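You operate a simulated robot arm through the tools that you are given. There is no shell and no other tool.

You are at the controls of a simulated two-armed robot. One attempt, no reset.

TASK
Put the grey pouch from the top of the lamp table on the upper shelf of the lamp table. Shut the grey handled door of the spares cabinet. Fetch the blue grease tub and set it on the top shelf of the wide rack. Take the strainer with the green handle and put it on the lower shelf of the small table. Turn the grey press dial to 400. Take the grey castor on the top of the press table and put it away on the lower shelf of the tool board. Open the right drawer of the press table, take the small strainer labelled "T352" from the top of the steel table with the air box and put it in the inside of the right drawer of the press table and shut the drawer again. Do these in any order. Set down upright: strainer with the green handle, grey castor.

The check looks at the end state, three seconds after you hand in, the way a careful person would. Anything else that was tipped, shoved, dropped, spilled or broken makes it a failure.

THE ROBOT
Two 7-joint arms with fingered hands on one trunk, on a base that moves. Base frame: it is fixed to the floor where the robot stands at the start and does not move with it; the origin is under the middle of the robot, x ahead of it, y to its left, z up. Units: m, rad, N and s.
The left shoulder is at the start at [0.03, 0.136, 1.205], the right one opposite. Each reaches about 1.253 m from its shoulder. Places, roughly: blue grease tub [2.75, 0.25, 0.75]; grey castor (11x8x11 cm) [-0.4, 4.7, 0.9]; grey handled door of the spares cabinet [2.7, 1.9, 1.2]; grey pouch [1.25, 1.75, 0.75]; grey press dial [-0.1, 3.5, 0.9]; inside of the right drawer of the press table [-0.1, 3.7, 0.7]; lower shelf of the small table [2.9, 0.3, 0.4]; lower shelf of the tool board (17x93 cm) [-4.6, 4.72, 0.92]; right drawer of the press table [-0.2, 3.6, 0.7]; small strainer [-1.5, 5.5, 0.75]; strainer with the green handle (11x11x14 cm) [3.3, -1.1, 0.3]; top shelf of the wide rack [3.5, 0.9, 1.4]; upper shelf of the lamp table (110x26 cm) [1.24, 1.58, 1.28]. Payload 5 kg a hand.
The tool frame of a hand sits at the grasp point between the pads (the TCP): z along the fingers, y along the line on which they close. The tips reach 0.042 m beyond it. The gripper opens to 0.208 m; its body begins 0.119 m behind the TCP. The gripper is a hand of 4 fingers: y runs from the thumb to the fingers, the wrist lies at [0, 0, -0.332] in the tool frame, and closing takes about 1.5 s.
Orientation is told as [roll, pitch, yaw] about the base's x, y, z axes, in that order, counted from this pose: with the fingers straight down and closing along the base's y, the tool's x points along the base's -x, its y along +y and its z along -z.

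THE INTERFACE
- The arms move only by the tool apply_moves. It takes "left_series", "right_series" or both (then of equal length, played together; a hand with none holds still); each is a list of rows, each a list of 7 numbers: the shift along the tool's x, y, z in units of 30 mm (1.0 is 30 mm), then the turn, a rotation vector about the tool's x, y, z in units of 5 degrees (1.0 is 5 degrees), then the gripper command, from -1 (fully open) to 1 (shut), values between in proportion. In form: [[dx, dy, dz, wx, wy, wz, claw], ...]. A call has 1 to 20 rows; each row shifts and turns the commanded pose from where the row before left it, along the tool's axes as they then stand. A call with a number of a shift or a turn outside -1 to 1 is refused whole. Rows are played at 5 a second. More than 0.05 m and 0.15 rad between two rows, or a gripper value outside its range, and nothing of the call is played. A pose out of reach is approached as far as the arm can. The call stops where the force on the tool passes 40 N (or 10 N more than at its start, if that is more) or the arm is blocked; 0.2 s more then pass. The fingers move at their own pace (about 0.072 m/s each) and stop on an object; they squeeze with about 30 N. The grip force told is the motor's: it shows also when the fingers shut on nothing. Time passes only in rows, and 0.2 s behind the last, so rows that do not move let the fingers close. The reply holds the time, the measured pose of the TCP, the force on the tool along the base axes, the opening and the grip force, in the units named above and with some noise, with the torque about the TCP (base axes, N m) and any sound that the robot's microphone picked up.
- Cameras (640 x 400 px; columns grow to the right, rows downward): "scene" is now at [0.0546, 0.0047, 1.9421]; the picture's right is [-0.01, -1.00, 0.00], its down [-0.67, 0.01, -0.74] and it looks along [0.74, -0.01, -0.67] (base axes); focal length 293 px, centre (320, 200). "left" rides on the left gripper at [-0.101, 0, -0.145] in its tool frame; the picture's right is [0.00, -1.00, 0.00], its down [0.82, 0.00, -0.57] and it looks along [0.57, 0.00, 0.82] (tool axes); focal length 261 px, centre (320, 200). "right" rides on the right gripper at [0.101, 0, -0.145] in its tool frame; the picture's right is [0.00, 1.00, 0.00], its down [-0.82, 0.00, -0.57] and it looks along [-0.57, 0.00, 0.82] (tool axes); focal length 261 px, centre (320, 200).
- camera(camera): a new picture of that camera. It takes no simulated time.
- slide_trunk(by): moves the trunk up (or, below 0, down) by that many m; the arms and the scene camera ride with it, the base frame stays. It gives what a move gives, with no picture.
- steer(legs): drives the robot by 1 to 6 legs, each [ahead, left, turn to the left] in m, m and rad, along the robot's own axes; the way and the turn of a leg run together, so that a leg with both is an arc; at most 1.5 m and 3.142 rad a leg. The arms and the cameras ride along, it lands a little off, and it stops where it bumps. It gives what a move gives.
- grasp_type(shape, hand): the hand has 4 fingers and takes this shape, open, in about a second: jaw (thumb against the fingers, like two jaws); tri (thumb and two fingers); tip (a fingertip pinch); poke (one finger out to press); point (the index stretched); flat (the hand flat); cup (the hand cupped); fist (a fist). The gripper value then closes the fingers along that shape, each until it touches; the sizes above hold for jaw. It gives what a move gives, with no picture.
- head_to(pan, tilt): turns the head with the scene camera to pan (to the left, within 2.496 rad either way) and tilt (down, from -0.506 to 1.204), counted from straight ahead of the robot. It gives what a move gives.
- locate(camera, pixels): for up to 12 pixels [column, row] of the newest picture of that camera ("zoom" is the newest enlarged one), the place [x, y, z] in the base frame of the surface seen there, good to about 0.002 m, but the place of the scene camera against the robot may be out by one fixed shift of up to 0.012 m in any direction. It takes no simulated time.
- enlarge(camera, box): a new picture of the part [left, top, right, bottom] of that camera's present view, enlarged. It takes no simulated time.
- finish_job(): hands the job in; it is judged then, once.

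Leave the grippers open and the arms clear of the work at the hand-in unless told otherwise.

The tools are called after "Request:" as a command line: name --argument value ..., lists and objects as JSON in quotes. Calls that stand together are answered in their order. apply_moves: Moves the arms, as the interface text tells. Its arguments: {"type":"object","properties":{"left_series":{"type":"array"},"right_series":{"type":"array"}},"required":[]} The other tools are called the same way: slide_trunk (by) moves the trunk up or down; grasp_type (shape, hand) gives the hand a shape; steer (legs) drives the base; head_to (pan, tilt) turns the head that bears the scene camera; camera (camera) takes a picture; locate (camera, pixels) gives the place of the surface under pixels of a picture; enlarge (camera, box) takes an enlarged picture of a part of a camera's view; finish_job () hands the job in.

At the start:

```text
time: 0.0
left_tcp_pos: [0.7006, 0.2761, 1.151]
left_tool_rot: [0.0, -0.001, 0.001]
left_force: [-0.7, 0.0, 0.8]
left_ft_torque: [0.0, -0.01, 0.01]
left_finger_gap: 0.2077
left_grasp_force: 0.1
left_shape: jaw
right_tcp_pos: [0.7372, -0.3999, 1.1612]
right_tool_rot: [-0.001, 0.0, 0.001]
right_force: [0.3, -0.4, 0.7]
right_ft_torque: [0.02, -0.01, 0.01]
right_finger_gap: 0.2079
right_grasp_force: 0.0
right_shape: jaw
trunk travel left (down, up): [-0.225, 0.265]
robot x, y, heading: [-0.0002, 0.0024, -0.003]
head pan, tilt (commanded): [-0.01, 0.737]
```

scene: 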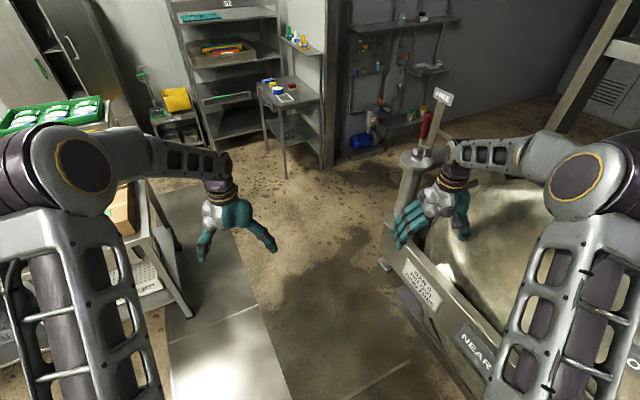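
right: 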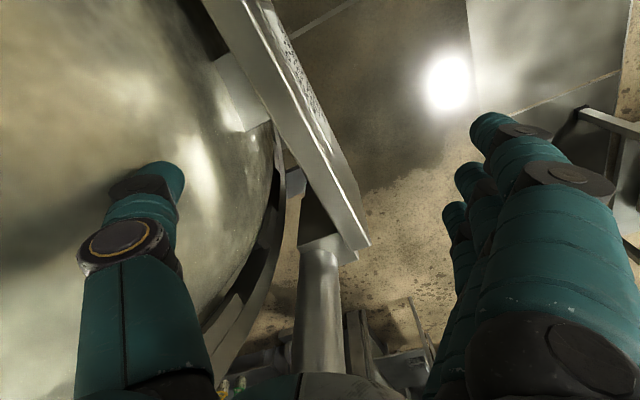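
left: 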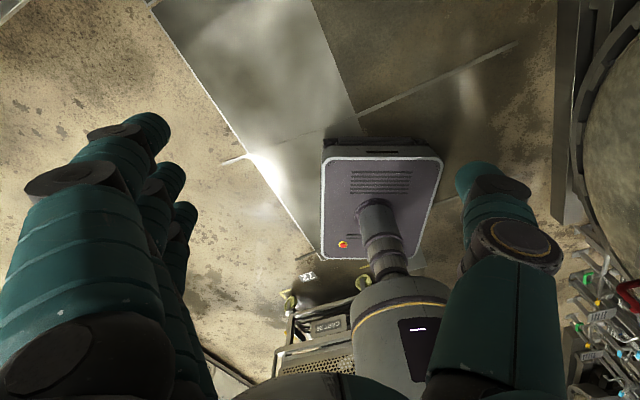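

I see a workshop from the head camera. First I look around with the head to map the room before moving.

Request:
head_to --pan 0.0 --tilt 0.35

Request:
camera --camera "scene"

```text
time: 0.9
left_tcp_pos: [0.6997, 0.2762, 1.1501]
left_tool_rot: [0.0, -0.002, -0.001]
left_force: [0.1, 0.2, 0.1]
left_ft_torque: [-0.01, 0.0, -0.02]
left_finger_gap: 0.2079
left_grasp_force: 0.1
left_shape: jaw
right_tcp_pos: [0.7379, -0.4013, 1.1612]
right_tool_rot: [0.001, -0.001, -0.001]
right_force: [-0.5, -0.6, 0.5]
right_ft_torque: [-0.02, -0.01, -0.02]
right_finger_gap: 0.2076
right_grasp_force: 0.1
right_shape: jaw
trunk travel left (down, up): [-0.225, 0.265]
robot x, y, heading: [-0.0018, 0.0025, -0.002]
head pan, tilt (commanded): [0.0, 0.351]
```

```text
taken
```

scene: 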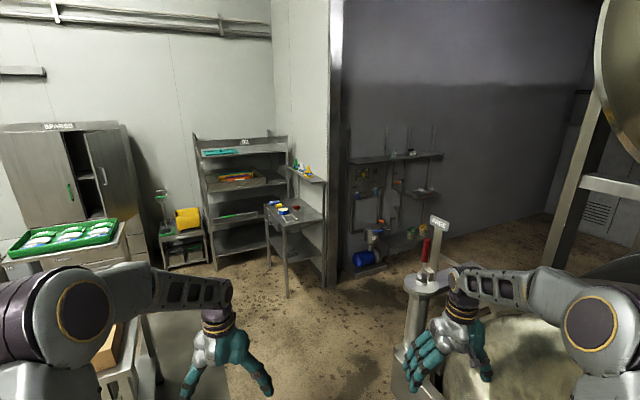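

I see the spares cabinet (left), the rack, a small table with coloured tubs near (285,215), a pegboard area. I enlarge several areas to read details.

Request:
enlarge --camera "scene" --box '[180, 120, 340, 300]'

Request:
locate --camera "scene" --pixels '[[70, 190], [102, 175], [240, 140], [235, 152], [240, 180], [240, 215], [285, 212], [305, 245], [287, 295], [360, 260], [300, 170], [435, 222]]'

Request:
enlarge --camera "scene" --box '[330, 130, 470, 290]'

Request:
enlarge --camera "scene" --box '[0, 110, 220, 280]'

```text
2.22 times, centred on (260, 210) of scene
```

zoom: 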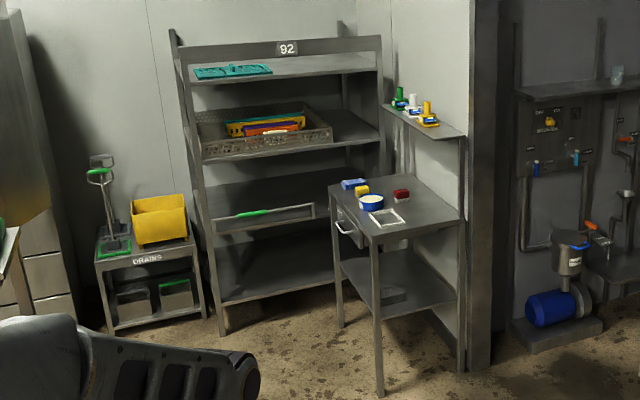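

```text
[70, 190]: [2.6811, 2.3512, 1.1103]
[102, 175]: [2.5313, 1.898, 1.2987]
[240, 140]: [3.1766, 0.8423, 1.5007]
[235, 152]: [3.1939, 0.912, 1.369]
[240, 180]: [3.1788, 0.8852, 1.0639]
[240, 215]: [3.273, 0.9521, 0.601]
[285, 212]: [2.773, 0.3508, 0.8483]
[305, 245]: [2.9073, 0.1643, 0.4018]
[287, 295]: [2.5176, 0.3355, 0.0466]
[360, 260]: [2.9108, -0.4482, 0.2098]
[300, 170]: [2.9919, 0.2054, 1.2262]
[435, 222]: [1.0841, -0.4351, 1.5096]
```

```text
2.50 times, centred on (400, 210) of scene
```

zoom: 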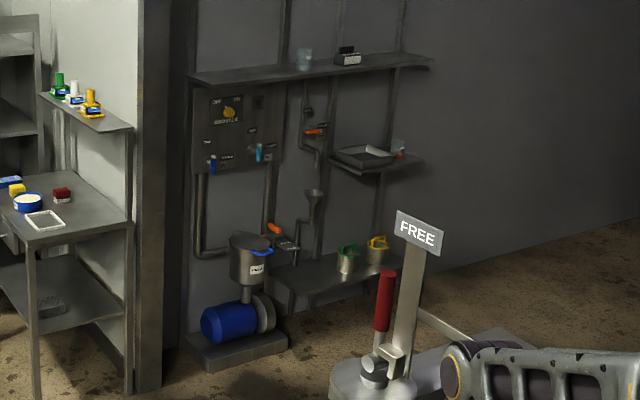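

```text
2.35 times, centred on (110, 195) of scene
```

zoom: 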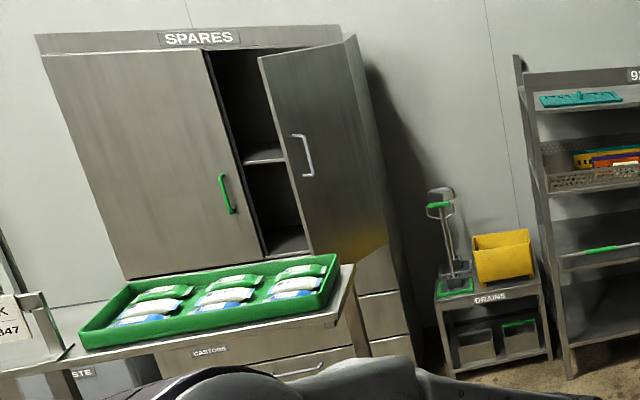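

Next I look to the left and behind for the lamp table, the press table, the tool board and the steel table.

Request:
head_to --pan 0.9 --tilt 0.4

Request:
camera --camera "scene"

Request:
locate --camera "scene" --pixels '[[100, 100], [200, 100], [300, 100], [400, 100], [500, 100], [100, 200], [200, 200], [300, 200], [400, 200], [500, 200], [320, 260], [420, 260]]'

Request:
head_to --pan 1.8 --tilt 0.4

Request:
camera --camera "scene"

Request:
locate --camera "scene" --pixels '[[100, 100], [200, 100], [300, 100], [400, 100], [500, 100], [100, 200], [200, 200], [300, 200], [400, 200], [500, 200], [320, 260], [420, 260]]'

Request:
head_to --pan 2.49 --tilt 0.4

Request:
camera --camera "scene"

Request:
head_to --pan -1.0 --tilt 0.4

Request:
camera --camera "scene"

```text
time: 2.1
left_tcp_pos: [0.7, 0.2772, 1.1509]
left_tool_rot: [0.001, 0.001, 0.0]
left_force: [0.2, 0.0, 0.6]
left_ft_torque: [-0.01, 0.03, 0.04]
left_finger_gap: 0.2079
left_grasp_force: 0.1
left_shape: jaw
right_tcp_pos: [0.7359, -0.3993, 1.1614]
right_tool_rot: [-0.001, 0.0, 0.0]
right_force: [-0.2, -0.2, 0.3]
right_ft_torque: [-0.01, 0.0, 0.02]
right_finger_gap: 0.2078
right_grasp_force: 0.2
right_shape: jaw
trunk travel left (down, up): [-0.225, 0.265]
robot x, y, heading: [0.0021, -0.0001, -0.002]
head pan, tilt (commanded): [0.901, 0.4]
```

```text
taken
```

scene: 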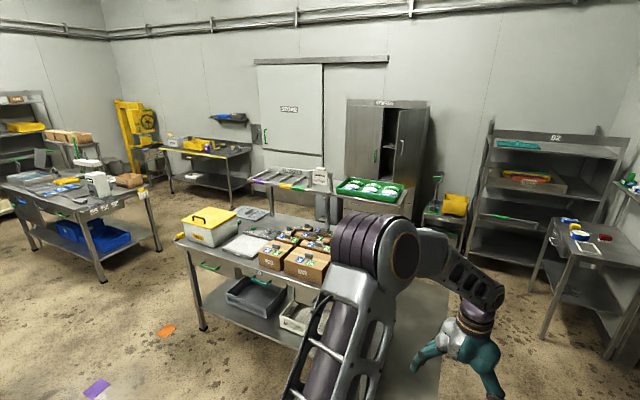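

```text
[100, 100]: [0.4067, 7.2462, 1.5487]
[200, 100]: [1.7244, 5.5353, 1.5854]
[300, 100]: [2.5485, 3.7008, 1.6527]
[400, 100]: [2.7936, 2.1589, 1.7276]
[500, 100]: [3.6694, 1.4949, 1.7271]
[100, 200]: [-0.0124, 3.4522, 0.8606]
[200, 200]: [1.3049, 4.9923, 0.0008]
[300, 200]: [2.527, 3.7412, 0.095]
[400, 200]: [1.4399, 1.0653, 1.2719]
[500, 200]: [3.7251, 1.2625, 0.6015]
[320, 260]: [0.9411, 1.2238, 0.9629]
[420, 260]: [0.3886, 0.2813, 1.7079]
```

```text
time: 3.3
left_tcp_pos: [0.7002, 0.2772, 1.1511]
left_tool_rot: [0.001, -0.002, -0.001]
left_force: [-0.5, -0.5, 0.0]
left_ft_torque: [-0.03, 0.03, -0.01]
left_finger_gap: 0.2079
left_grasp_force: 0.1
left_shape: jaw
right_tcp_pos: [0.7372, -0.4013, 1.1617]
right_tool_rot: [0.001, 0.0, 0.001]
right_force: [-0.5, -0.3, 0.2]
right_ft_torque: [0.0, 0.01, 0.01]
right_finger_gap: 0.2078
right_grasp_force: 0.2
right_shape: jaw
trunk travel left (down, up): [-0.225, 0.265]
robot x, y, heading: [0.0043, -0.0036, 0.003]
head pan, tilt (commanded): [1.799, 0.4]
```

```text
taken
```

scene: 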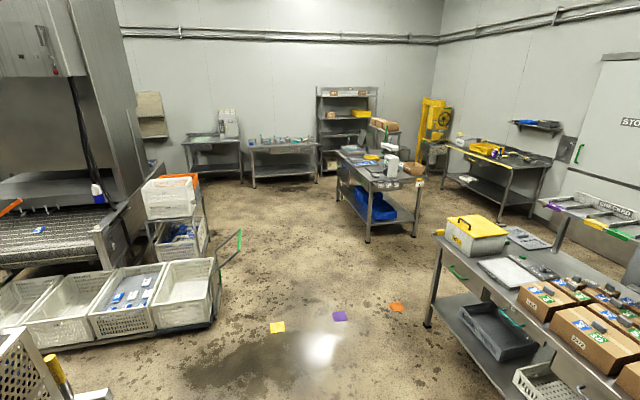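

```text
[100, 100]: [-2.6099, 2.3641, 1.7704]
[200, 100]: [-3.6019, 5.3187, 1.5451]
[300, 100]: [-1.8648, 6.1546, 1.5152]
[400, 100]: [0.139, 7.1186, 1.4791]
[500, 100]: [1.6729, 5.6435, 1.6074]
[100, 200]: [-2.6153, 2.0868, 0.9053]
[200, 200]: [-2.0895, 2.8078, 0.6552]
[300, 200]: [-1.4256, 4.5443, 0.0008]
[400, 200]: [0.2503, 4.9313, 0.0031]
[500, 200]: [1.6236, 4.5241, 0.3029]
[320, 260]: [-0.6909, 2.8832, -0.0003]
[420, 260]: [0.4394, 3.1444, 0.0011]
```

```text
time: 4.3
left_tcp_pos: [0.6993, 0.2762, 1.1513]
left_tool_rot: [0.0, 0.001, 0.0]
left_force: [-0.6, -0.7, 0.2]
left_ft_torque: [-0.02, 0.01, 0.03]
left_finger_gap: 0.2076
left_grasp_force: 0.1
left_shape: jaw
right_tcp_pos: [0.738, -0.4007, 1.1607]
right_tool_rot: [-0.001, 0.0, 0.0]
right_force: [0.0, 0.9, -0.9]
right_ft_torque: [0.01, -0.01, 0.01]
right_finger_gap: 0.2078
right_grasp_force: 0.0
right_shape: jaw
trunk travel left (down, up): [-0.225, 0.265]
robot x, y, heading: [-0.0007, 0.0016, 0.003]
head pan, tilt (commanded): [2.491, 0.4]
```

```text
taken
```

scene: 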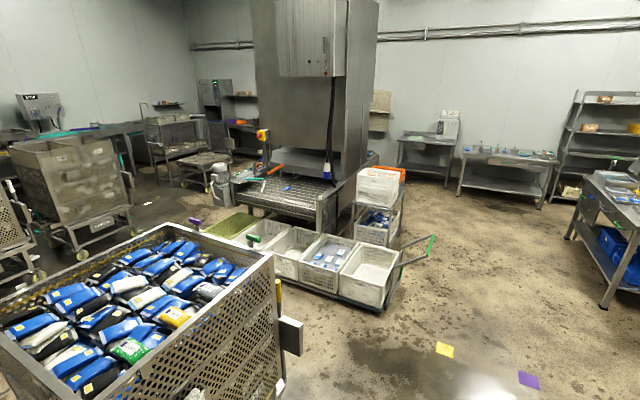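

```text
time: 7.2
left_tcp_pos: [0.6994, 0.2773, 1.1507]
left_tool_rot: [-0.001, -0.001, -0.002]
left_force: [0.3, -1.0, -0.3]
left_ft_torque: [-0.05, 0.02, 0.0]
left_finger_gap: 0.2073
left_grasp_force: 0.0
left_shape: jaw
right_tcp_pos: [0.7368, -0.4, 1.16]
right_tool_rot: [0.001, 0.0, 0.001]
right_force: [0.7, 0.3, -0.5]
right_ft_torque: [-0.01, 0.02, -0.01]
right_finger_gap: 0.208
right_grasp_force: 0.1
right_shape: jaw
trunk travel left (down, up): [-0.225, 0.265]
robot x, y, heading: [-0.0009, -0.0008, 0.0]
head pan, tilt (commanded): [-1.0, 0.4]
```

```text
taken
```

scene: 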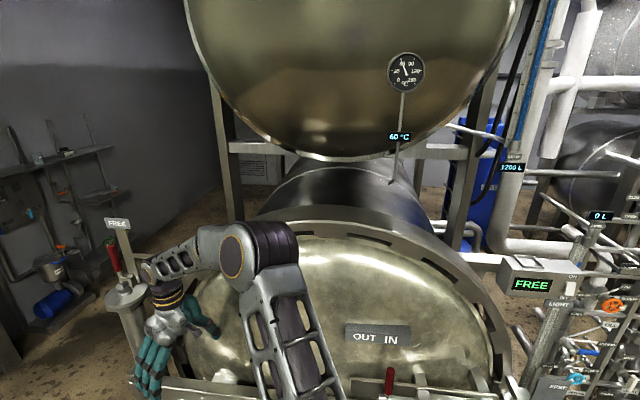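

Now I study the nearby table (left) in detail: pan 0.9, enlarge the shelf with green tray and the boxes.

Request:
head_to --pan 1.0 --tilt 0.6

Request:
camera --camera "scene"

Request:
enlarge --camera "scene" --box '[200, 90, 460, 260]'

Request:
locate --camera "zoom" --pixels '[[100, 200], [200, 60], [300, 60], [420, 60], [500, 80], [230, 240], [330, 260], [400, 230], [300, 200], [350, 110], [150, 300], [100, 100]]'

```text
time: 9.2
left_tcp_pos: [0.6987, 0.2762, 1.1505]
left_tool_rot: [-0.001, -0.001, 0.0]
left_force: [-0.2, -0.5, -1.5]
left_ft_torque: [-0.01, -0.01, 0.01]
left_finger_gap: 0.2078
left_grasp_force: 0.0
left_shape: jaw
right_tcp_pos: [0.737, -0.4003, 1.1611]
right_tool_rot: [0.001, 0.0, 0.0]
right_force: [-0.6, 0.3, 0.9]
right_ft_torque: [0.01, 0.02, -0.03]
right_finger_gap: 0.2075
right_grasp_force: 0.1
right_shape: jaw
trunk travel left (down, up): [-0.225, 0.265]
robot x, y, heading: [0.0026, 0.0006, -0.004]
head pan, tilt (commanded): [1.0, 0.6]
```

```text
taken
```

scene: 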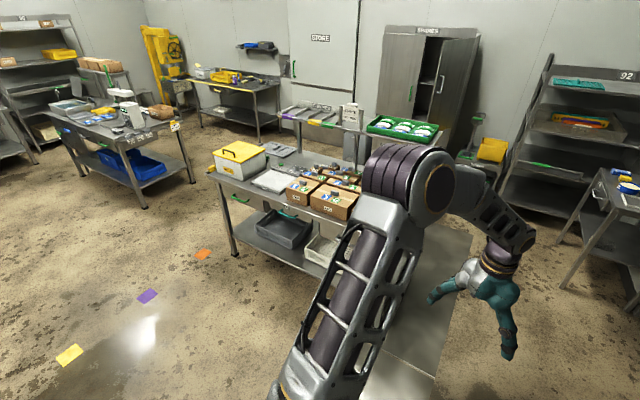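

```text
2.35 times, centred on (330, 175) of scene
```

zoom: 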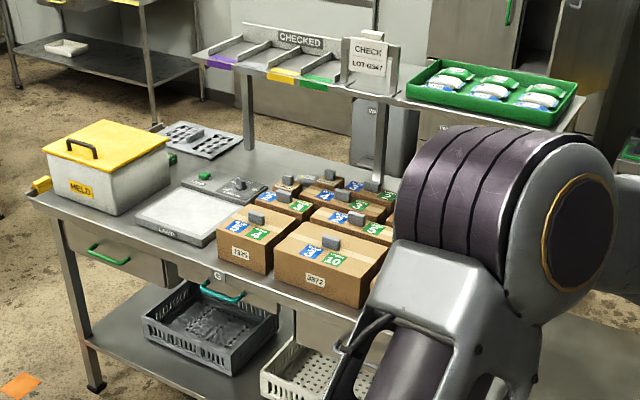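

```text
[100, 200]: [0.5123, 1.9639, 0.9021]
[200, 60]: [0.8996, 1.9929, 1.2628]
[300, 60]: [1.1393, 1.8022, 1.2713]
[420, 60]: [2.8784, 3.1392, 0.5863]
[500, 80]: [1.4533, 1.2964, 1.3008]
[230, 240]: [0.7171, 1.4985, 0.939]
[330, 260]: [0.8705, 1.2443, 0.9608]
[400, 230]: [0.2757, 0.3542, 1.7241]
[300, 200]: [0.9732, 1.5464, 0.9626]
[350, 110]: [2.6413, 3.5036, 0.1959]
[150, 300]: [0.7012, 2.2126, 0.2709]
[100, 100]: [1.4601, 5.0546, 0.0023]
```

I measure the robot's own base footprint from the left hand's picture, and get fresh hand pictures.

Request:
camera --camera "left"

Request:
locate --camera "left" --pixels '[[325, 150], [440, 155], [325, 255], [435, 255], [380, 145], [375, 210], [400, 290], [345, 245]]'

Request:
head_to --pan 0.75 --tilt 0.9

Request:
camera --camera "scene"

```text
taken
```

left: 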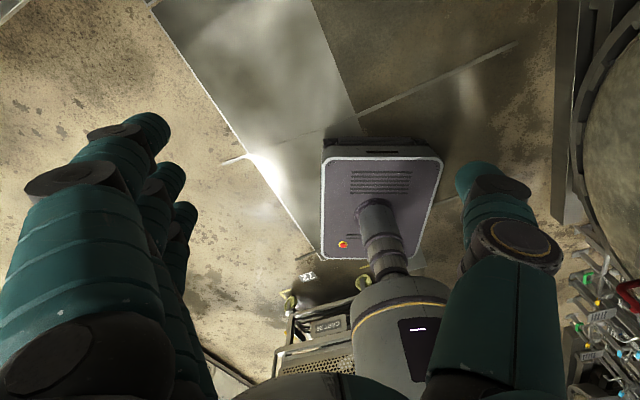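

```text
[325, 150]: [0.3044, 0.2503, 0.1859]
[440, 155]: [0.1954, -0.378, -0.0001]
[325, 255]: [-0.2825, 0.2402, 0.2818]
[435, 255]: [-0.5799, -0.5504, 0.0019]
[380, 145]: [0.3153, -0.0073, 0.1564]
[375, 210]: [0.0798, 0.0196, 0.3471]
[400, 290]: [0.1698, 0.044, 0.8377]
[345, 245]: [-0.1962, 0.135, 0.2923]
```

```text
time: 10.0
left_tcp_pos: [0.7, 0.2776, 1.1518]
left_tool_rot: [0.0, 0.001, 0.0]
left_force: [-0.3, 0.1, 0.6]
left_ft_torque: [0.02, 0.0, 0.0]
left_finger_gap: 0.2079
left_grasp_force: 0.0
left_shape: jaw
right_tcp_pos: [0.7369, -0.4011, 1.1597]
right_tool_rot: [0.0, 0.0, -0.001]
right_force: [-0.7, 0.4, 0.3]
right_ft_torque: [0.02, -0.04, -0.02]
right_finger_gap: 0.2078
right_grasp_force: 0.1
right_shape: jaw
trunk travel left (down, up): [-0.225, 0.265]
robot x, y, heading: [0.0017, 0.0052, -0.002]
head pan, tilt (commanded): [0.75, 0.901]
```

```text
taken
```

scene: 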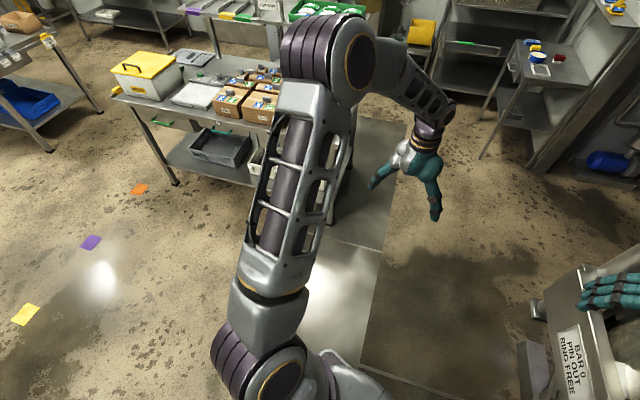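

I locate corner points of the lamp table and of the retort structure on the right to plan a clear path.

Request:
locate --camera "scene" --pixels '[[117, 97], [175, 184], [335, 218], [345, 130], [230, 115], [383, 240], [373, 184], [535, 300], [525, 345], [560, 300], [620, 270], [480, 155]]'

Request:
head_to --pan -0.3 --tilt 0.8

Request:
camera --camera "scene"

Request:
locate --camera "scene" --pixels '[[340, 170], [340, 60], [320, 200], [300, 250], [330, 310], [380, 240], [230, 130], [360, 190], [270, 210], [360, 330], [420, 140], [300, 230]]'

```text
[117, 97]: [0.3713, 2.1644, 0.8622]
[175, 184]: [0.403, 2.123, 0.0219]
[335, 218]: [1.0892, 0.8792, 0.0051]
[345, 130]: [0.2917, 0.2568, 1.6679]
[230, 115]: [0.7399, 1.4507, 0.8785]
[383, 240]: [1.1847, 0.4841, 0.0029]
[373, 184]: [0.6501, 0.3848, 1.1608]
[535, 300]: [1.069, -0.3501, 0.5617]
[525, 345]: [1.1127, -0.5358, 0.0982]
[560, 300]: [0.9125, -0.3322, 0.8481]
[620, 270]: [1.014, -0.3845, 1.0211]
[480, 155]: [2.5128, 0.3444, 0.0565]
```

```text
time: 11.3
left_tcp_pos: [0.7005, 0.2762, 1.1511]
left_tool_rot: [0.001, 0.001, 0.0]
left_force: [0.2, -0.2, 0.0]
left_ft_torque: [-0.04, -0.01, -0.04]
left_finger_gap: 0.2077
left_grasp_force: 0.0
left_shape: jaw
right_tcp_pos: [0.7376, -0.4003, 1.1606]
right_tool_rot: [0.001, 0.0, 0.001]
right_force: [0.6, 0.1, 0.2]
right_ft_torque: [-0.01, -0.01, 0.01]
right_finger_gap: 0.2077
right_grasp_force: 0.0
right_shape: jaw
trunk travel left (down, up): [-0.225, 0.265]
robot x, y, heading: [-0.0018, 0.0019, -0.001]
head pan, tilt (commanded): [-0.3, 0.799]
```

```text
taken
```

scene: 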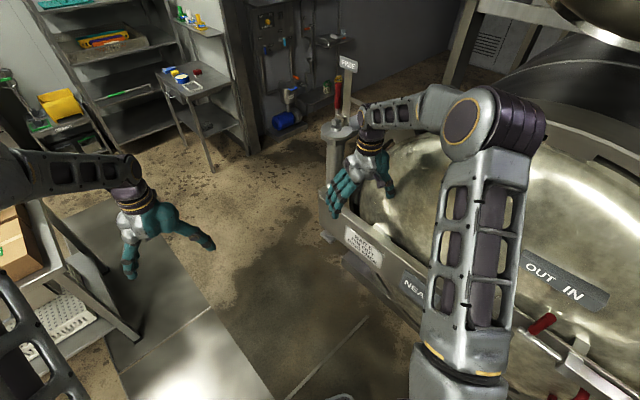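

```text
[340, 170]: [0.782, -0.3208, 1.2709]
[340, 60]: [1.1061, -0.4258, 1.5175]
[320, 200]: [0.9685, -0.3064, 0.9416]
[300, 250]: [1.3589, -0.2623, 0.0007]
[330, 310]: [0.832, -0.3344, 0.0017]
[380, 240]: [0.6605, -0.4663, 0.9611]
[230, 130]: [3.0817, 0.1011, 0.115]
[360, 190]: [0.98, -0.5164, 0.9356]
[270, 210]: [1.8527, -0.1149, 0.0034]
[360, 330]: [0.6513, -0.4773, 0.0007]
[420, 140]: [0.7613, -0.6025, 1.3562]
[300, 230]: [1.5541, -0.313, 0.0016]
```

The retort's edge is at y≈-0.33 and its FREE post at [1.08,-0.43]; the lamp table's near corner is at [1.09,0.88]. I bring both hands inward and back so they clear these before driving.

Request:
apply_moves --right_series '[[0.7, 1, 0, 0, 0, 0, -1], [0.7, 1, 0, 0, 0, 0, -1], [0.7, 1, 0, 0, 0, 0, -1], [0.7, 1, 0, 0, 0, 0, -1], [0.7, 1, 0, 0, 0, 0, -1], [0.7, 1, 0, 0, 0, 0, -1], [0.7, 1, 0, 0, 0, 0, -1], [0.7, 0, 0, 0, 0, 0, -1], [0.7, 0, 0, 0, 0, 0, -1], [0.7, 0, 0, 0, 0, 0, -1]]' --left_series '[[0.7, -0.3, 0, 0, 0, 0, -1], [0.7, -0.3, 0, 0, 0, 0, -1], [0.7, -0.3, 0, 0, 0, 0, -1], [0.7, 0, 0, 0, 0, 0, -1], [0.7, 0, 0, 0, 0, 0, -1], [0.7, 0, 0, 0, 0, 0, -1], [0.7, 0, 0, 0, 0, 0, -1], [0.7, 0, 0, 0, 0, 0, -1], [0.7, 0, 0, 0, 0, 0, -1], [0.7, 0, 0, 0, 0, 0, -1]]'

Request:
head_to --pan 0.0 --tilt 0.6

Request:
camera --camera "scene"

```text
time: 13.5
left_tcp_pos: [0.4877, 0.2492, 1.1521]
left_tool_rot: [0.001, -0.002, 0.0]
left_force: [-1.0, -1.2, 0.6]
left_ft_torque: [0.0, -0.11, 0.02]
left_finger_gap: 0.2083
left_grasp_force: 0.1
left_shape: jaw
right_tcp_pos: [0.5237, -0.1923, 1.1617]
right_tool_rot: [0.0, -0.002, 0.0]
right_force: [-0.2, 0.6, 0.7]
right_ft_torque: [-0.01, -0.12, 0.02]
right_finger_gap: 0.2081
right_grasp_force: 0.1
right_shape: jaw
trunk travel left (down, up): [-0.225, 0.265]
robot x, y, heading: [0.0021, 0.0029, 0.001]
head pan, tilt (commanded): [-0.3, 0.799]
```

```text
time: 14.3
left_tcp_pos: [0.4905, 0.2491, 1.1523]
left_tool_rot: [0.001, -0.001, -0.001]
left_force: [0.6, -0.2, -0.3]
left_ft_torque: [-0.01, -0.01, 0.02]
left_finger_gap: 0.2078
left_grasp_force: 0.0
left_shape: jaw
right_tcp_pos: [0.5259, -0.1924, 1.1611]
right_tool_rot: [0.001, -0.001, 0.001]
right_force: [-0.3, 0.1, -0.6]
right_ft_torque: [0.03, 0.02, -0.03]
right_finger_gap: 0.2079
right_grasp_force: 0.1
right_shape: jaw
trunk travel left (down, up): [-0.225, 0.265]
robot x, y, heading: [-0.0011, 0.001, 0.001]
head pan, tilt (commanded): [0.0, 0.6]
```

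```text
taken
```

scene: 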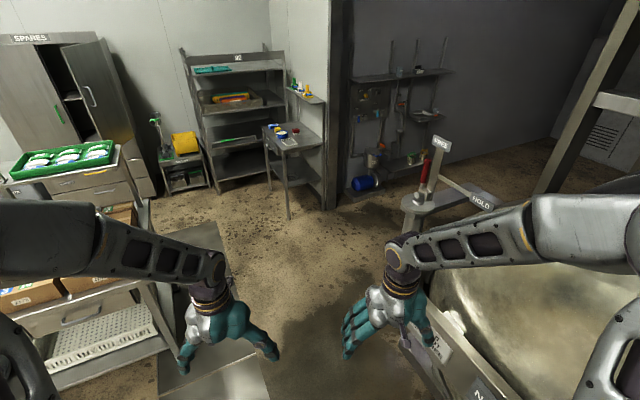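

I check where the elbows now stand sideways.

Request:
locate --camera "scene" --pixels '[[560, 230], [600, 240], [620, 330], [30, 240], [20, 350], [440, 150], [480, 200], [120, 160], [10, 190]]'

```text
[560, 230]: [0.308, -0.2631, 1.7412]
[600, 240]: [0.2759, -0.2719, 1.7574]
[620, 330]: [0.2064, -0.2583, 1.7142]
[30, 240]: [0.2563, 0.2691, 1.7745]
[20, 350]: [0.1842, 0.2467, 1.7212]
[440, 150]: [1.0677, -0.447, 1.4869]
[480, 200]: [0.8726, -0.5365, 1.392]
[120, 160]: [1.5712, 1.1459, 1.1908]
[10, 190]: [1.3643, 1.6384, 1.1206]
```

Elbows sit at y≈±0.28, so the robot is narrow. I drive ahead 1.35 m and 0.15 m left, between table and retort.

Request:
steer --legs '[[0.2, 0.15, 0], [1.15, 0, 0]]'

Request:
head_to --pan 0.0 --tilt 0.45

Request:
camera --camera "scene"

```text
time: 21.6
left_tcp_pos: [1.8401, 0.3942, 1.1524]
left_tool_rot: [-0.001, 0.0, -0.006]
left_force: [0.4, -0.3, 0.5]
left_ft_torque: [-0.02, 0.05, 0.01]
left_finger_gap: 0.2079
left_grasp_force: 0.0
left_shape: jaw
right_tcp_pos: [1.8748, -0.0463, 1.1617]
right_tool_rot: [0.002, -0.001, -0.005]
right_force: [-1.0, 1.4, 0.2]
right_ft_torque: [0.02, 0.03, 0.03]
right_finger_gap: 0.2078
right_grasp_force: 0.1
right_shape: jaw
trunk travel left (down, up): [-0.225, 0.265]
robot x, y, heading: [1.3493, 0.1491, -0.006]
head pan, tilt (commanded): [0.0, 0.6]
```

```text
time: 22.3
left_tcp_pos: [1.8409, 0.3937, 1.151]
left_tool_rot: [0.0, 0.001, -0.005]
left_force: [-0.8, -0.3, 0.0]
left_ft_torque: [0.04, 0.01, -0.02]
left_finger_gap: 0.208
left_grasp_force: 0.1
left_shape: jaw
right_tcp_pos: [1.8745, -0.0469, 1.161]
right_tool_rot: [0.0, 0.0, -0.006]
right_force: [-0.1, 0.5, -0.3]
right_ft_torque: [0.0, 0.01, -0.02]
right_finger_gap: 0.2079
right_grasp_force: 0.0
right_shape: jaw
trunk travel left (down, up): [-0.225, 0.265]
robot x, y, heading: [1.3493, 0.1516, -0.003]
head pan, tilt (commanded): [0.0, 0.45]
```

```text
taken
```

scene: 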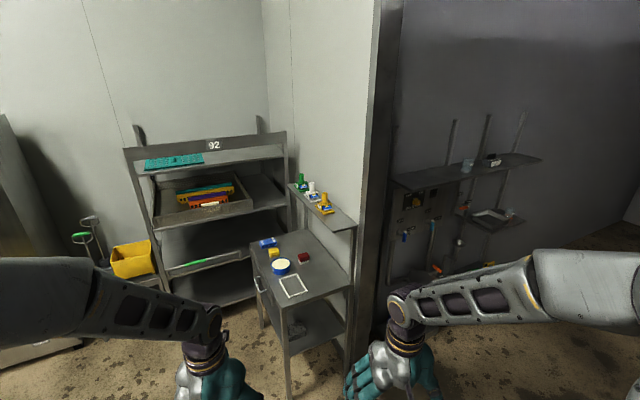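

Closer now. I enlarge the rack and the small table and locate points.

Request:
enlarge --camera "scene" --box '[230, 160, 390, 360]'

Request:
locate --camera "scene" --pixels '[[281, 263], [272, 253], [267, 242], [305, 256], [292, 288], [253, 247], [285, 304], [350, 286], [312, 232], [300, 190], [325, 212], [310, 325]]'

Request:
enlarge --camera "scene" --box '[110, 110, 310, 310]'

Request:
locate --camera "scene" --pixels '[[212, 145], [150, 153], [265, 138], [175, 160], [240, 152], [145, 170], [270, 160], [230, 160], [215, 165], [150, 130], [258, 125], [200, 190]]'

```text
2.00 times, centred on (310, 260) of scene
```

zoom: 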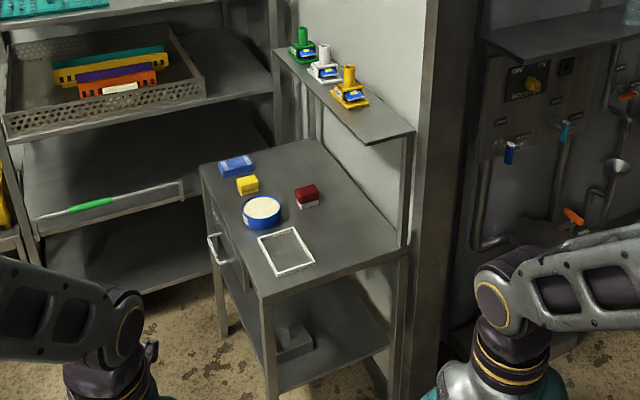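

```text
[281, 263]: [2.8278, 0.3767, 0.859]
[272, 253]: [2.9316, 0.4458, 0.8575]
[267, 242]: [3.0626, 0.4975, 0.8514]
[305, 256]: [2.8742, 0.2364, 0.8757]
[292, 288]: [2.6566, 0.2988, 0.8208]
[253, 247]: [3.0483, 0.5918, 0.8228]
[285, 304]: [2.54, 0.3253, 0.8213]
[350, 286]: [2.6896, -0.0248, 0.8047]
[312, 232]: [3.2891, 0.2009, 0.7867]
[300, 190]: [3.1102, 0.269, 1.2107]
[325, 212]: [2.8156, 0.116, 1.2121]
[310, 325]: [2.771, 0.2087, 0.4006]
```

```text
2.00 times, centred on (210, 210) of scene
```

zoom: 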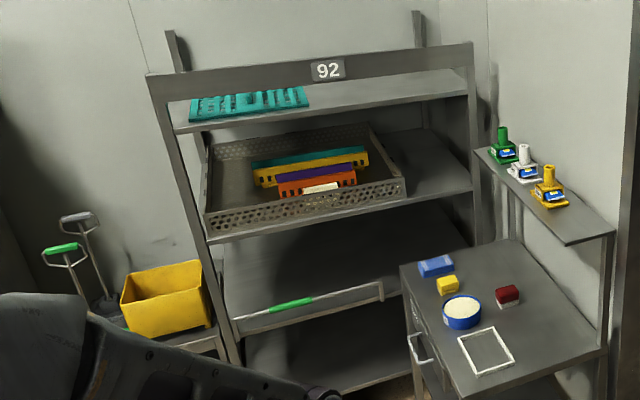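

```text
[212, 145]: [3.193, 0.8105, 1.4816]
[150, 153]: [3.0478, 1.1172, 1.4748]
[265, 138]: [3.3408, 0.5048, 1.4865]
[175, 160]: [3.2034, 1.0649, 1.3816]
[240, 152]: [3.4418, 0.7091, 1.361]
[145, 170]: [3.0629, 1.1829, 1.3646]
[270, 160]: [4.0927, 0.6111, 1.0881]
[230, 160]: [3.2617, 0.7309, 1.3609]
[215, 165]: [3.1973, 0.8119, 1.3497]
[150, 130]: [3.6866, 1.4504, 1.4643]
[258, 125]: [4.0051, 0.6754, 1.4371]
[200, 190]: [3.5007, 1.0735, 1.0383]
```

The rack and the small table are turned by about 0.44 rad. In a frame along that direction (u ahead, l left) the table spans u 2.43–3.01, l −1.17…−0.78, and the rack front is at u≈3.24. I turn to face the rack squarely and then look.

Request:
steer --legs '[[0, 0, 0.443]]'

Request:
head_to --pan 0.0 --tilt 0.5

Request:
camera --camera "scene"

Request:
locate --camera "scene" --pixels '[[320, 110], [240, 110], [400, 110], [250, 125], [320, 125], [390, 125], [420, 240], [440, 300], [170, 230], [200, 330], [330, 240], [410, 260]]'

```text
time: 23.9
left_tcp_pos: [1.6896, 0.5799, 1.1517]
left_tool_rot: [0.0, 0.001, 0.431]
left_force: [0.6, 0.3, -0.2]
left_ft_torque: [-0.03, 0.01, 0.0]
left_finger_gap: 0.2078
left_grasp_force: 0.1
left_shape: jaw
right_tcp_pos: [1.908, 0.1947, 1.1605]
right_tool_rot: [0.0, 0.0, 0.432]
right_force: [0.0, 0.3, 0.1]
right_ft_torque: [-0.05, 0.0, 0.0]
right_finger_gap: 0.2081
right_grasp_force: 0.1
right_shape: jaw
trunk travel left (down, up): [-0.225, 0.265]
robot x, y, heading: [1.3506, 0.1479, 0.433]
head pan, tilt (commanded): [0.0, 0.45]
```

```text
time: 24.6
left_tcp_pos: [1.6892, 0.5794, 1.1524]
left_tool_rot: [0.0, 0.001, 0.432]
left_force: [0.0, -1.3, -0.6]
left_ft_torque: [0.02, -0.01, 0.0]
left_finger_gap: 0.2078
left_grasp_force: 0.2
left_shape: jaw
right_tcp_pos: [1.907, 0.1939, 1.1603]
right_tool_rot: [-0.001, -0.001, 0.43]
right_force: [0.1, -0.1, -0.2]
right_ft_torque: [0.02, -0.01, 0.0]
right_finger_gap: 0.2081
right_grasp_force: 0.0
right_shape: jaw
trunk travel left (down, up): [-0.225, 0.265]
robot x, y, heading: [1.3501, 0.1461, 0.431]
head pan, tilt (commanded): [0.0, 0.499]
```

```text
taken
```

scene: 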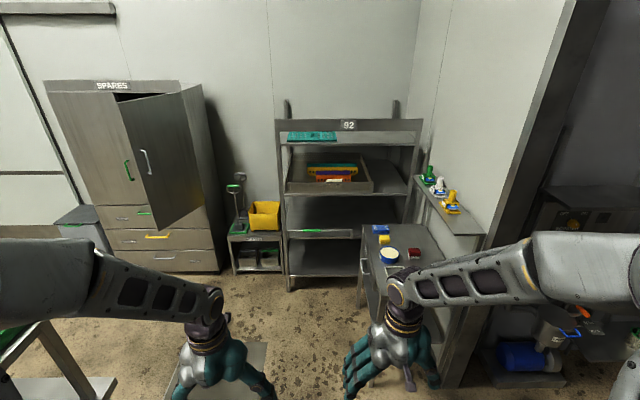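

```text
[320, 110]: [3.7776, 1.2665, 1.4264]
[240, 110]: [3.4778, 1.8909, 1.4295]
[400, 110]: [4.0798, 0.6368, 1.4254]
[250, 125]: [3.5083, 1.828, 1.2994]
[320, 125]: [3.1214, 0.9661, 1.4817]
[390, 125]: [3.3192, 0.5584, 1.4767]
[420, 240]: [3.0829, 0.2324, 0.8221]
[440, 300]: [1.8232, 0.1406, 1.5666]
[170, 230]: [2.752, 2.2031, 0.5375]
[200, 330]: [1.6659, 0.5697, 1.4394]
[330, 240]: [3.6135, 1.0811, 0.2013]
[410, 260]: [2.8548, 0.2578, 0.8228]
```

Aligned with the rack. I drive ahead 0.8 m so the tub comes within reach of the right arm.

Request:
steer --legs '[[0.8, 0.03, 0.01]]'

Request:
head_to --pan -0.5 --tilt 0.85

Request:
camera --camera "scene"

```text
time: 28.9
left_tcp_pos: [2.4038, 0.9591, 1.153]
left_tool_rot: [-0.001, 0.0, 0.449]
left_force: [0.2, 0.6, -0.7]
left_ft_torque: [-0.01, 0.07, -0.02]
left_finger_gap: 0.2078
left_grasp_force: 0.1
left_shape: jaw
right_tcp_pos: [2.6266, 0.5782, 1.1598]
right_tool_rot: [-0.001, 0.0, 0.45]
right_force: [0.5, 0.0, -0.3]
right_ft_torque: [-0.04, 0.03, -0.01]
right_finger_gap: 0.2079
right_grasp_force: 0.0
right_shape: jaw
trunk travel left (down, up): [-0.225, 0.265]
robot x, y, heading: [2.0691, 0.5202, 0.451]
head pan, tilt (commanded): [0.0, 0.499]
```

```text
time: 29.8
left_tcp_pos: [2.4024, 0.9595, 1.1513]
left_tool_rot: [-0.001, -0.001, 0.451]
left_force: [0.4, -0.1, 0.0]
left_ft_torque: [-0.01, 0.02, 0.01]
left_finger_gap: 0.2076
left_grasp_force: 0.0
left_shape: jaw
right_tcp_pos: [2.6266, 0.5772, 1.1602]
right_tool_rot: [0.001, -0.001, 0.449]
right_force: [1.0, -0.2, 0.9]
right_ft_torque: [-0.03, 0.0, -0.02]
right_finger_gap: 0.208
right_grasp_force: 0.0
right_shape: jaw
trunk travel left (down, up): [-0.225, 0.265]
robot x, y, heading: [2.0719, 0.5227, 0.45]
head pan, tilt (commanded): [-0.499, 0.85]
```

```text
taken
```

scene: 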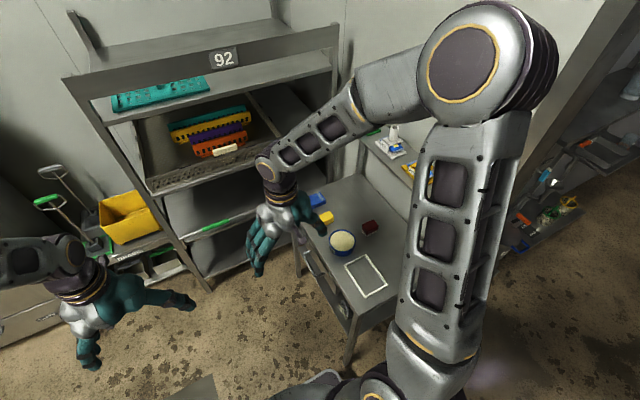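

The tub is at about (343,241). I enlarge it and locate the rim and neighbours.

Request:
enlarge --camera "scene" --box '[290, 170, 410, 330]'

Request:
locate --camera "scene" --pixels '[[343, 240], [330, 241], [356, 240], [343, 231], [343, 249], [326, 217], [370, 227], [317, 200], [352, 262], [386, 286], [330, 255], [345, 256]]'

Request:
camera --camera "right"

```text
2.50 times, centred on (350, 250) of scene
```

zoom: 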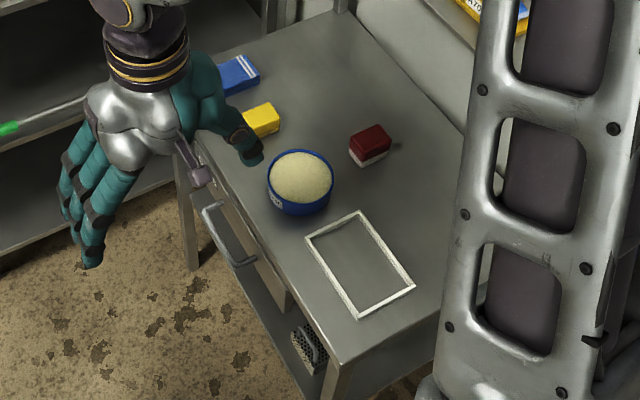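

```text
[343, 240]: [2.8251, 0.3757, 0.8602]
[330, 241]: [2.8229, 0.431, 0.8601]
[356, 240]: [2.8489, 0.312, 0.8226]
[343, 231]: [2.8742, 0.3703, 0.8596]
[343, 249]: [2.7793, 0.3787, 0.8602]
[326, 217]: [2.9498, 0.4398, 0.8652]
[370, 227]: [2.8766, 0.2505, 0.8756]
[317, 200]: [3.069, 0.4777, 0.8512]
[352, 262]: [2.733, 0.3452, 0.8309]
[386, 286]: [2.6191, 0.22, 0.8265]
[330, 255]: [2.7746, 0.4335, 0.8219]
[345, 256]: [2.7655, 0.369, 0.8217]
```

```text
taken
```

right: 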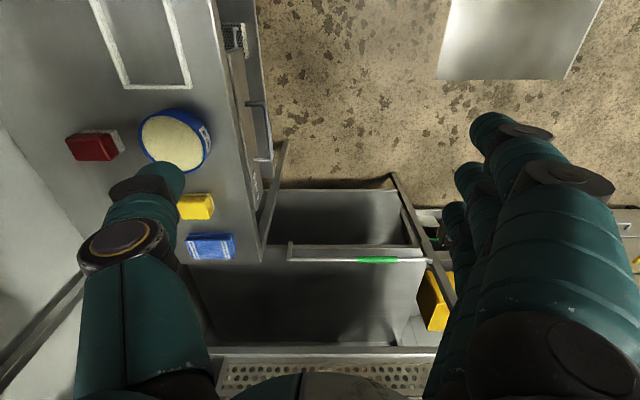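

I locate the red box's near corners and the white frame's far edge to choose the finger direction.

Request:
locate --camera "zoom" --pixels '[[350, 152], [363, 163], [388, 150], [350, 145], [306, 238], [360, 213], [332, 224], [266, 137], [250, 125], [280, 125], [300, 212], [334, 180]]'

```text
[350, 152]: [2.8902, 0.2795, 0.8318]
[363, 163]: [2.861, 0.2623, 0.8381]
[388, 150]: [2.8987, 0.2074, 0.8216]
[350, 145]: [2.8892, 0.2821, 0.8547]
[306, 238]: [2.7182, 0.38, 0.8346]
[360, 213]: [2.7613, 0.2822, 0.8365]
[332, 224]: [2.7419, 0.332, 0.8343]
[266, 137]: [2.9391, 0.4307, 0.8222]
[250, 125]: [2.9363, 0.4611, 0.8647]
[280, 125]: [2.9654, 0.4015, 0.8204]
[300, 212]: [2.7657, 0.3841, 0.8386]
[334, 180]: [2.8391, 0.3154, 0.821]
```

I check the fixed shift of the scene camera by locating the same tub points with the right hand's camera.

Request:
locate --camera "right" --pixels '[[175, 138], [142, 138], [207, 138], [172, 112], [178, 165], [68, 145], [85, 160], [120, 60], [196, 208], [208, 245], [160, 100], [230, 170]]'

Request:
enlarge --camera "right" --box '[60, 40, 300, 270]'

```text
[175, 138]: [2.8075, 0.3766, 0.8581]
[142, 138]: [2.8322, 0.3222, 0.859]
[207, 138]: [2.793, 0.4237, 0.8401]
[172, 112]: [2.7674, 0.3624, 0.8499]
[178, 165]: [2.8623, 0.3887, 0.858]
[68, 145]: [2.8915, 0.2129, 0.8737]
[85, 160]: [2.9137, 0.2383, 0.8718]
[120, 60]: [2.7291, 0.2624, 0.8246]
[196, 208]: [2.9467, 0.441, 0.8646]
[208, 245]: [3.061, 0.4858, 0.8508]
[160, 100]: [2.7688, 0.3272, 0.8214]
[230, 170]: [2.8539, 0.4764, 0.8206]
```

```text
1.74 times, centred on (180, 155) of right
```

zoom: 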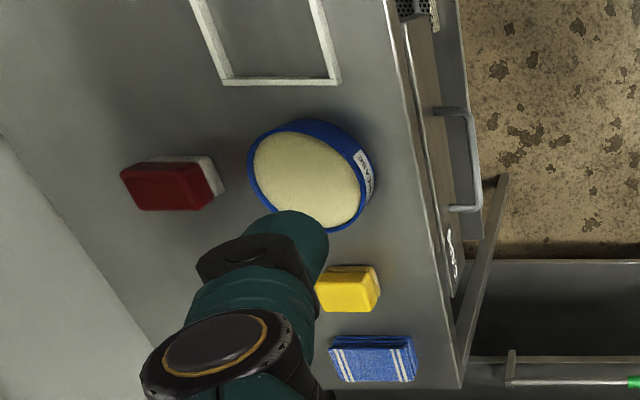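

The tub bears the label "GREASE"; both cameras agree to a few millimetres (centre ≈[2.826,0.376], rim z 0.86, table z 0.821). I turn the right hand to yaw −0.1 so the thumb falls between frame and red box, and move above the tub.

Request:
apply_moves --right_series '[[0, 0, 0, 0, 0, 0.9, -0.44], [0, 0, 0, 0, 0, 0.9, -0.44], [0, 0, 0, 0, 0, 0.9, -0.44], [0, 0, 0, 0, 0, 0.9, -0.44], [0, 0, 0, 0, 0, 0.9, -0.44], [0, 0, 0, 0, 0, 0.9, -0.44], [0, 0, 0, 0, 0, 0.9, -0.44], [-0.909, -0.75, 0.667, 0, 0, 0, -0.44], [-0.909, -0.75, 0.667, 0, 0, 0, -0.44], [-0.909, -0.75, 0.667, 0, 0, 0, -0.44], [-0.909, -0.75, 0.667, 0, 0, 0, -0.44], [-0.909, -0.75, 0.667, 0, 0, 0, -0.44], [-0.909, -0.75, 0.667, 0, 0, 0, -0.44], [-0.909, -0.75, 0.667, 0, 0, 0, -0.44], [-0.909, -0.75, 0.667, 0, 0, 0, -0.44]]'

Request:
camera --camera "right"

Request:
camera --camera "scene"

```text
time: 33.0
left_tcp_pos: [2.4036, 0.9578, 1.152]
left_tool_rot: [0.002, -0.002, 0.449]
left_force: [0.8, -0.4, -0.2]
left_ft_torque: [0.11, 0.14, 0.0]
left_finger_gap: 0.2078
left_grasp_force: 0.1
left_shape: jaw
right_tcp_pos: [2.8276, 0.3746, 1.0]
right_tool_rot: [0.0, 0.001, -0.097]
right_force: [0.8, 0.3, 0.0]
right_ft_torque: [0.02, 0.12, -0.01]
right_finger_gap: 0.1503
right_grasp_force: 0.1
right_shape: jaw
trunk travel left (down, up): [-0.225, 0.265]
robot x, y, heading: [2.0717, 0.5214, 0.452]
head pan, tilt (commanded): [-0.499, 0.85]
```

```text
taken
```

right: 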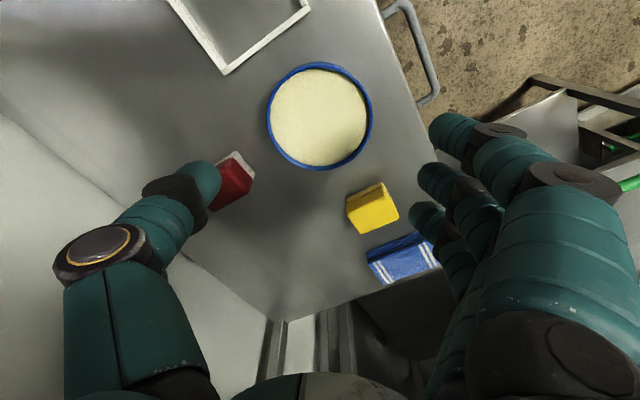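

```text
taken
```

scene: 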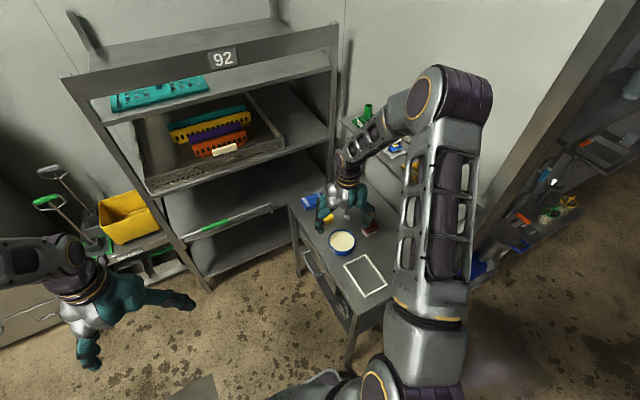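

The tub is under the hand, slightly toward the robot. I locate its rim with the hand camera.

Request:
locate --camera "right" --pixels '[[319, 116], [269, 116], [370, 116], [319, 66], [319, 168], [284, 82], [355, 150], [220, 190], [390, 130], [240, 100]]'

```text
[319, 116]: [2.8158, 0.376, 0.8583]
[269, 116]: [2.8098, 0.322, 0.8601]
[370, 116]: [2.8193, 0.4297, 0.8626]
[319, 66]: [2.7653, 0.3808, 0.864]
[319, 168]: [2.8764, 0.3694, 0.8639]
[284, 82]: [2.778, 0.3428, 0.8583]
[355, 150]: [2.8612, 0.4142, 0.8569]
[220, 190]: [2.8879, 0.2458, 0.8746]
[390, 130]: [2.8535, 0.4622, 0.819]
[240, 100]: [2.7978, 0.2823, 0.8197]
```

Tub centre ≈[2.820,0.376]. I shift 7 mm toward the robot and lower to z≈0.868, then close.

Request:
apply_moves --right_series '[[0.25, 0, 0.8, 0, 0, 0, -0.44], [0, 0, 0.9, 0, 0, 0, -0.44], [0, 0, 0.9, 0, 0, 0, -0.44], [0, 0, 0.9, 0, 0, 0, -0.44], [0, 0, 0.8, 0, 0, 0, -0.44], [0, 0, 0, 0, 0, 0, -0.44]]'

Request:
camera --camera "right"

Request:
enlarge --camera "scene" --box '[290, 170, 410, 330]'

```text
time: 34.4
left_tcp_pos: [2.401, 0.9589, 1.1525]
left_tool_rot: [0.0, 0.0, 0.45]
left_force: [-0.2, 0.2, 0.1]
left_ft_torque: [0.01, -0.03, -0.01]
left_finger_gap: 0.208
left_grasp_force: 0.2
left_shape: jaw
right_tcp_pos: [2.8179, 0.3747, 0.8709]
right_tool_rot: [0.0, 0.0, -0.1]
right_force: [0.1, -0.3, -0.4]
right_ft_torque: [0.02, -0.01, 0.04]
right_finger_gap: 0.1501
right_grasp_force: 0.1
right_shape: jaw
trunk travel left (down, up): [-0.225, 0.265]
robot x, y, heading: [2.0719, 0.5174, 0.448]
head pan, tilt (commanded): [-0.499, 0.85]
```

```text
taken
```

right: 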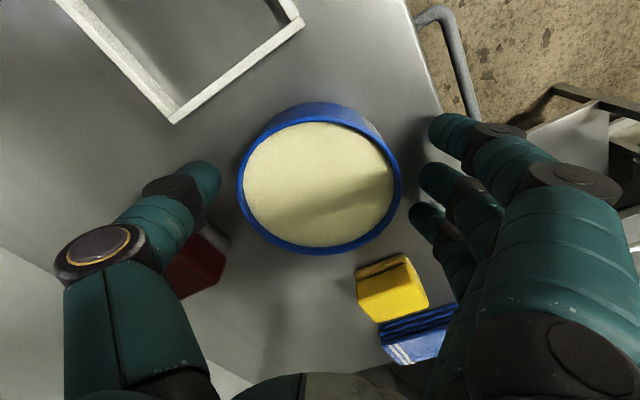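

```text
2.50 times, centred on (350, 250) of scene
```

zoom: 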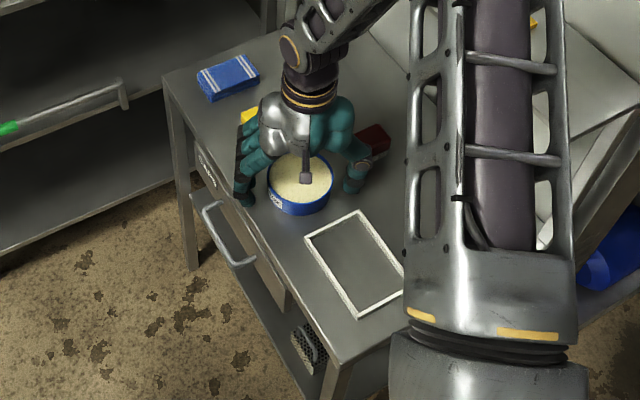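

The hand straddles the tub freely. I close the fingers.

Request:
apply_moves --right_series '[[0, 0, 0, 0, 0, 0, 0.0], [0, 0, 0, 0, 0, 0, 0.3], [0, 0, 0, 0, 0, 0, 0.6], [0, 0, 0, 0, 0, 0, 1], [0, 0, 0, 0, 0, 0, 1], [0, 0, 0, 0, 0, 0, 1], [0, 0, 0, 0, 0, 0, 1]]'

Request:
camera --camera "right"

```text
time: 36.0
left_tcp_pos: [2.4005, 0.9601, 1.1511]
left_tool_rot: [0.0, 0.001, 0.45]
left_force: [-0.6, -0.4, -0.5]
left_ft_torque: [-0.03, 0.03, -0.01]
left_finger_gap: 0.2079
left_grasp_force: 0.0
left_shape: jaw
right_tcp_pos: [2.8171, 0.3753, 0.8701]
right_tool_rot: [-0.002, 0.0, -0.1]
right_force: [-0.3, 0.5, -1.0]
right_ft_torque: [0.1, -0.01, 0.02]
right_finger_gap: 0.0957
right_grasp_force: 30.2
right_shape: jaw
trunk travel left (down, up): [-0.225, 0.265]
robot x, y, heading: [2.068, 0.5201, 0.45]
head pan, tilt (commanded): [-0.499, 0.85]
```

```text
taken
```

right: 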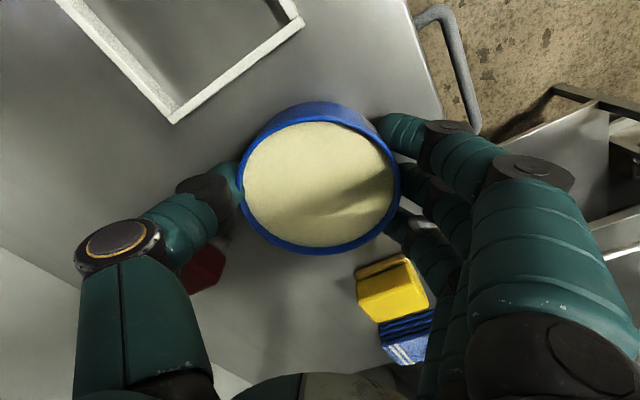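

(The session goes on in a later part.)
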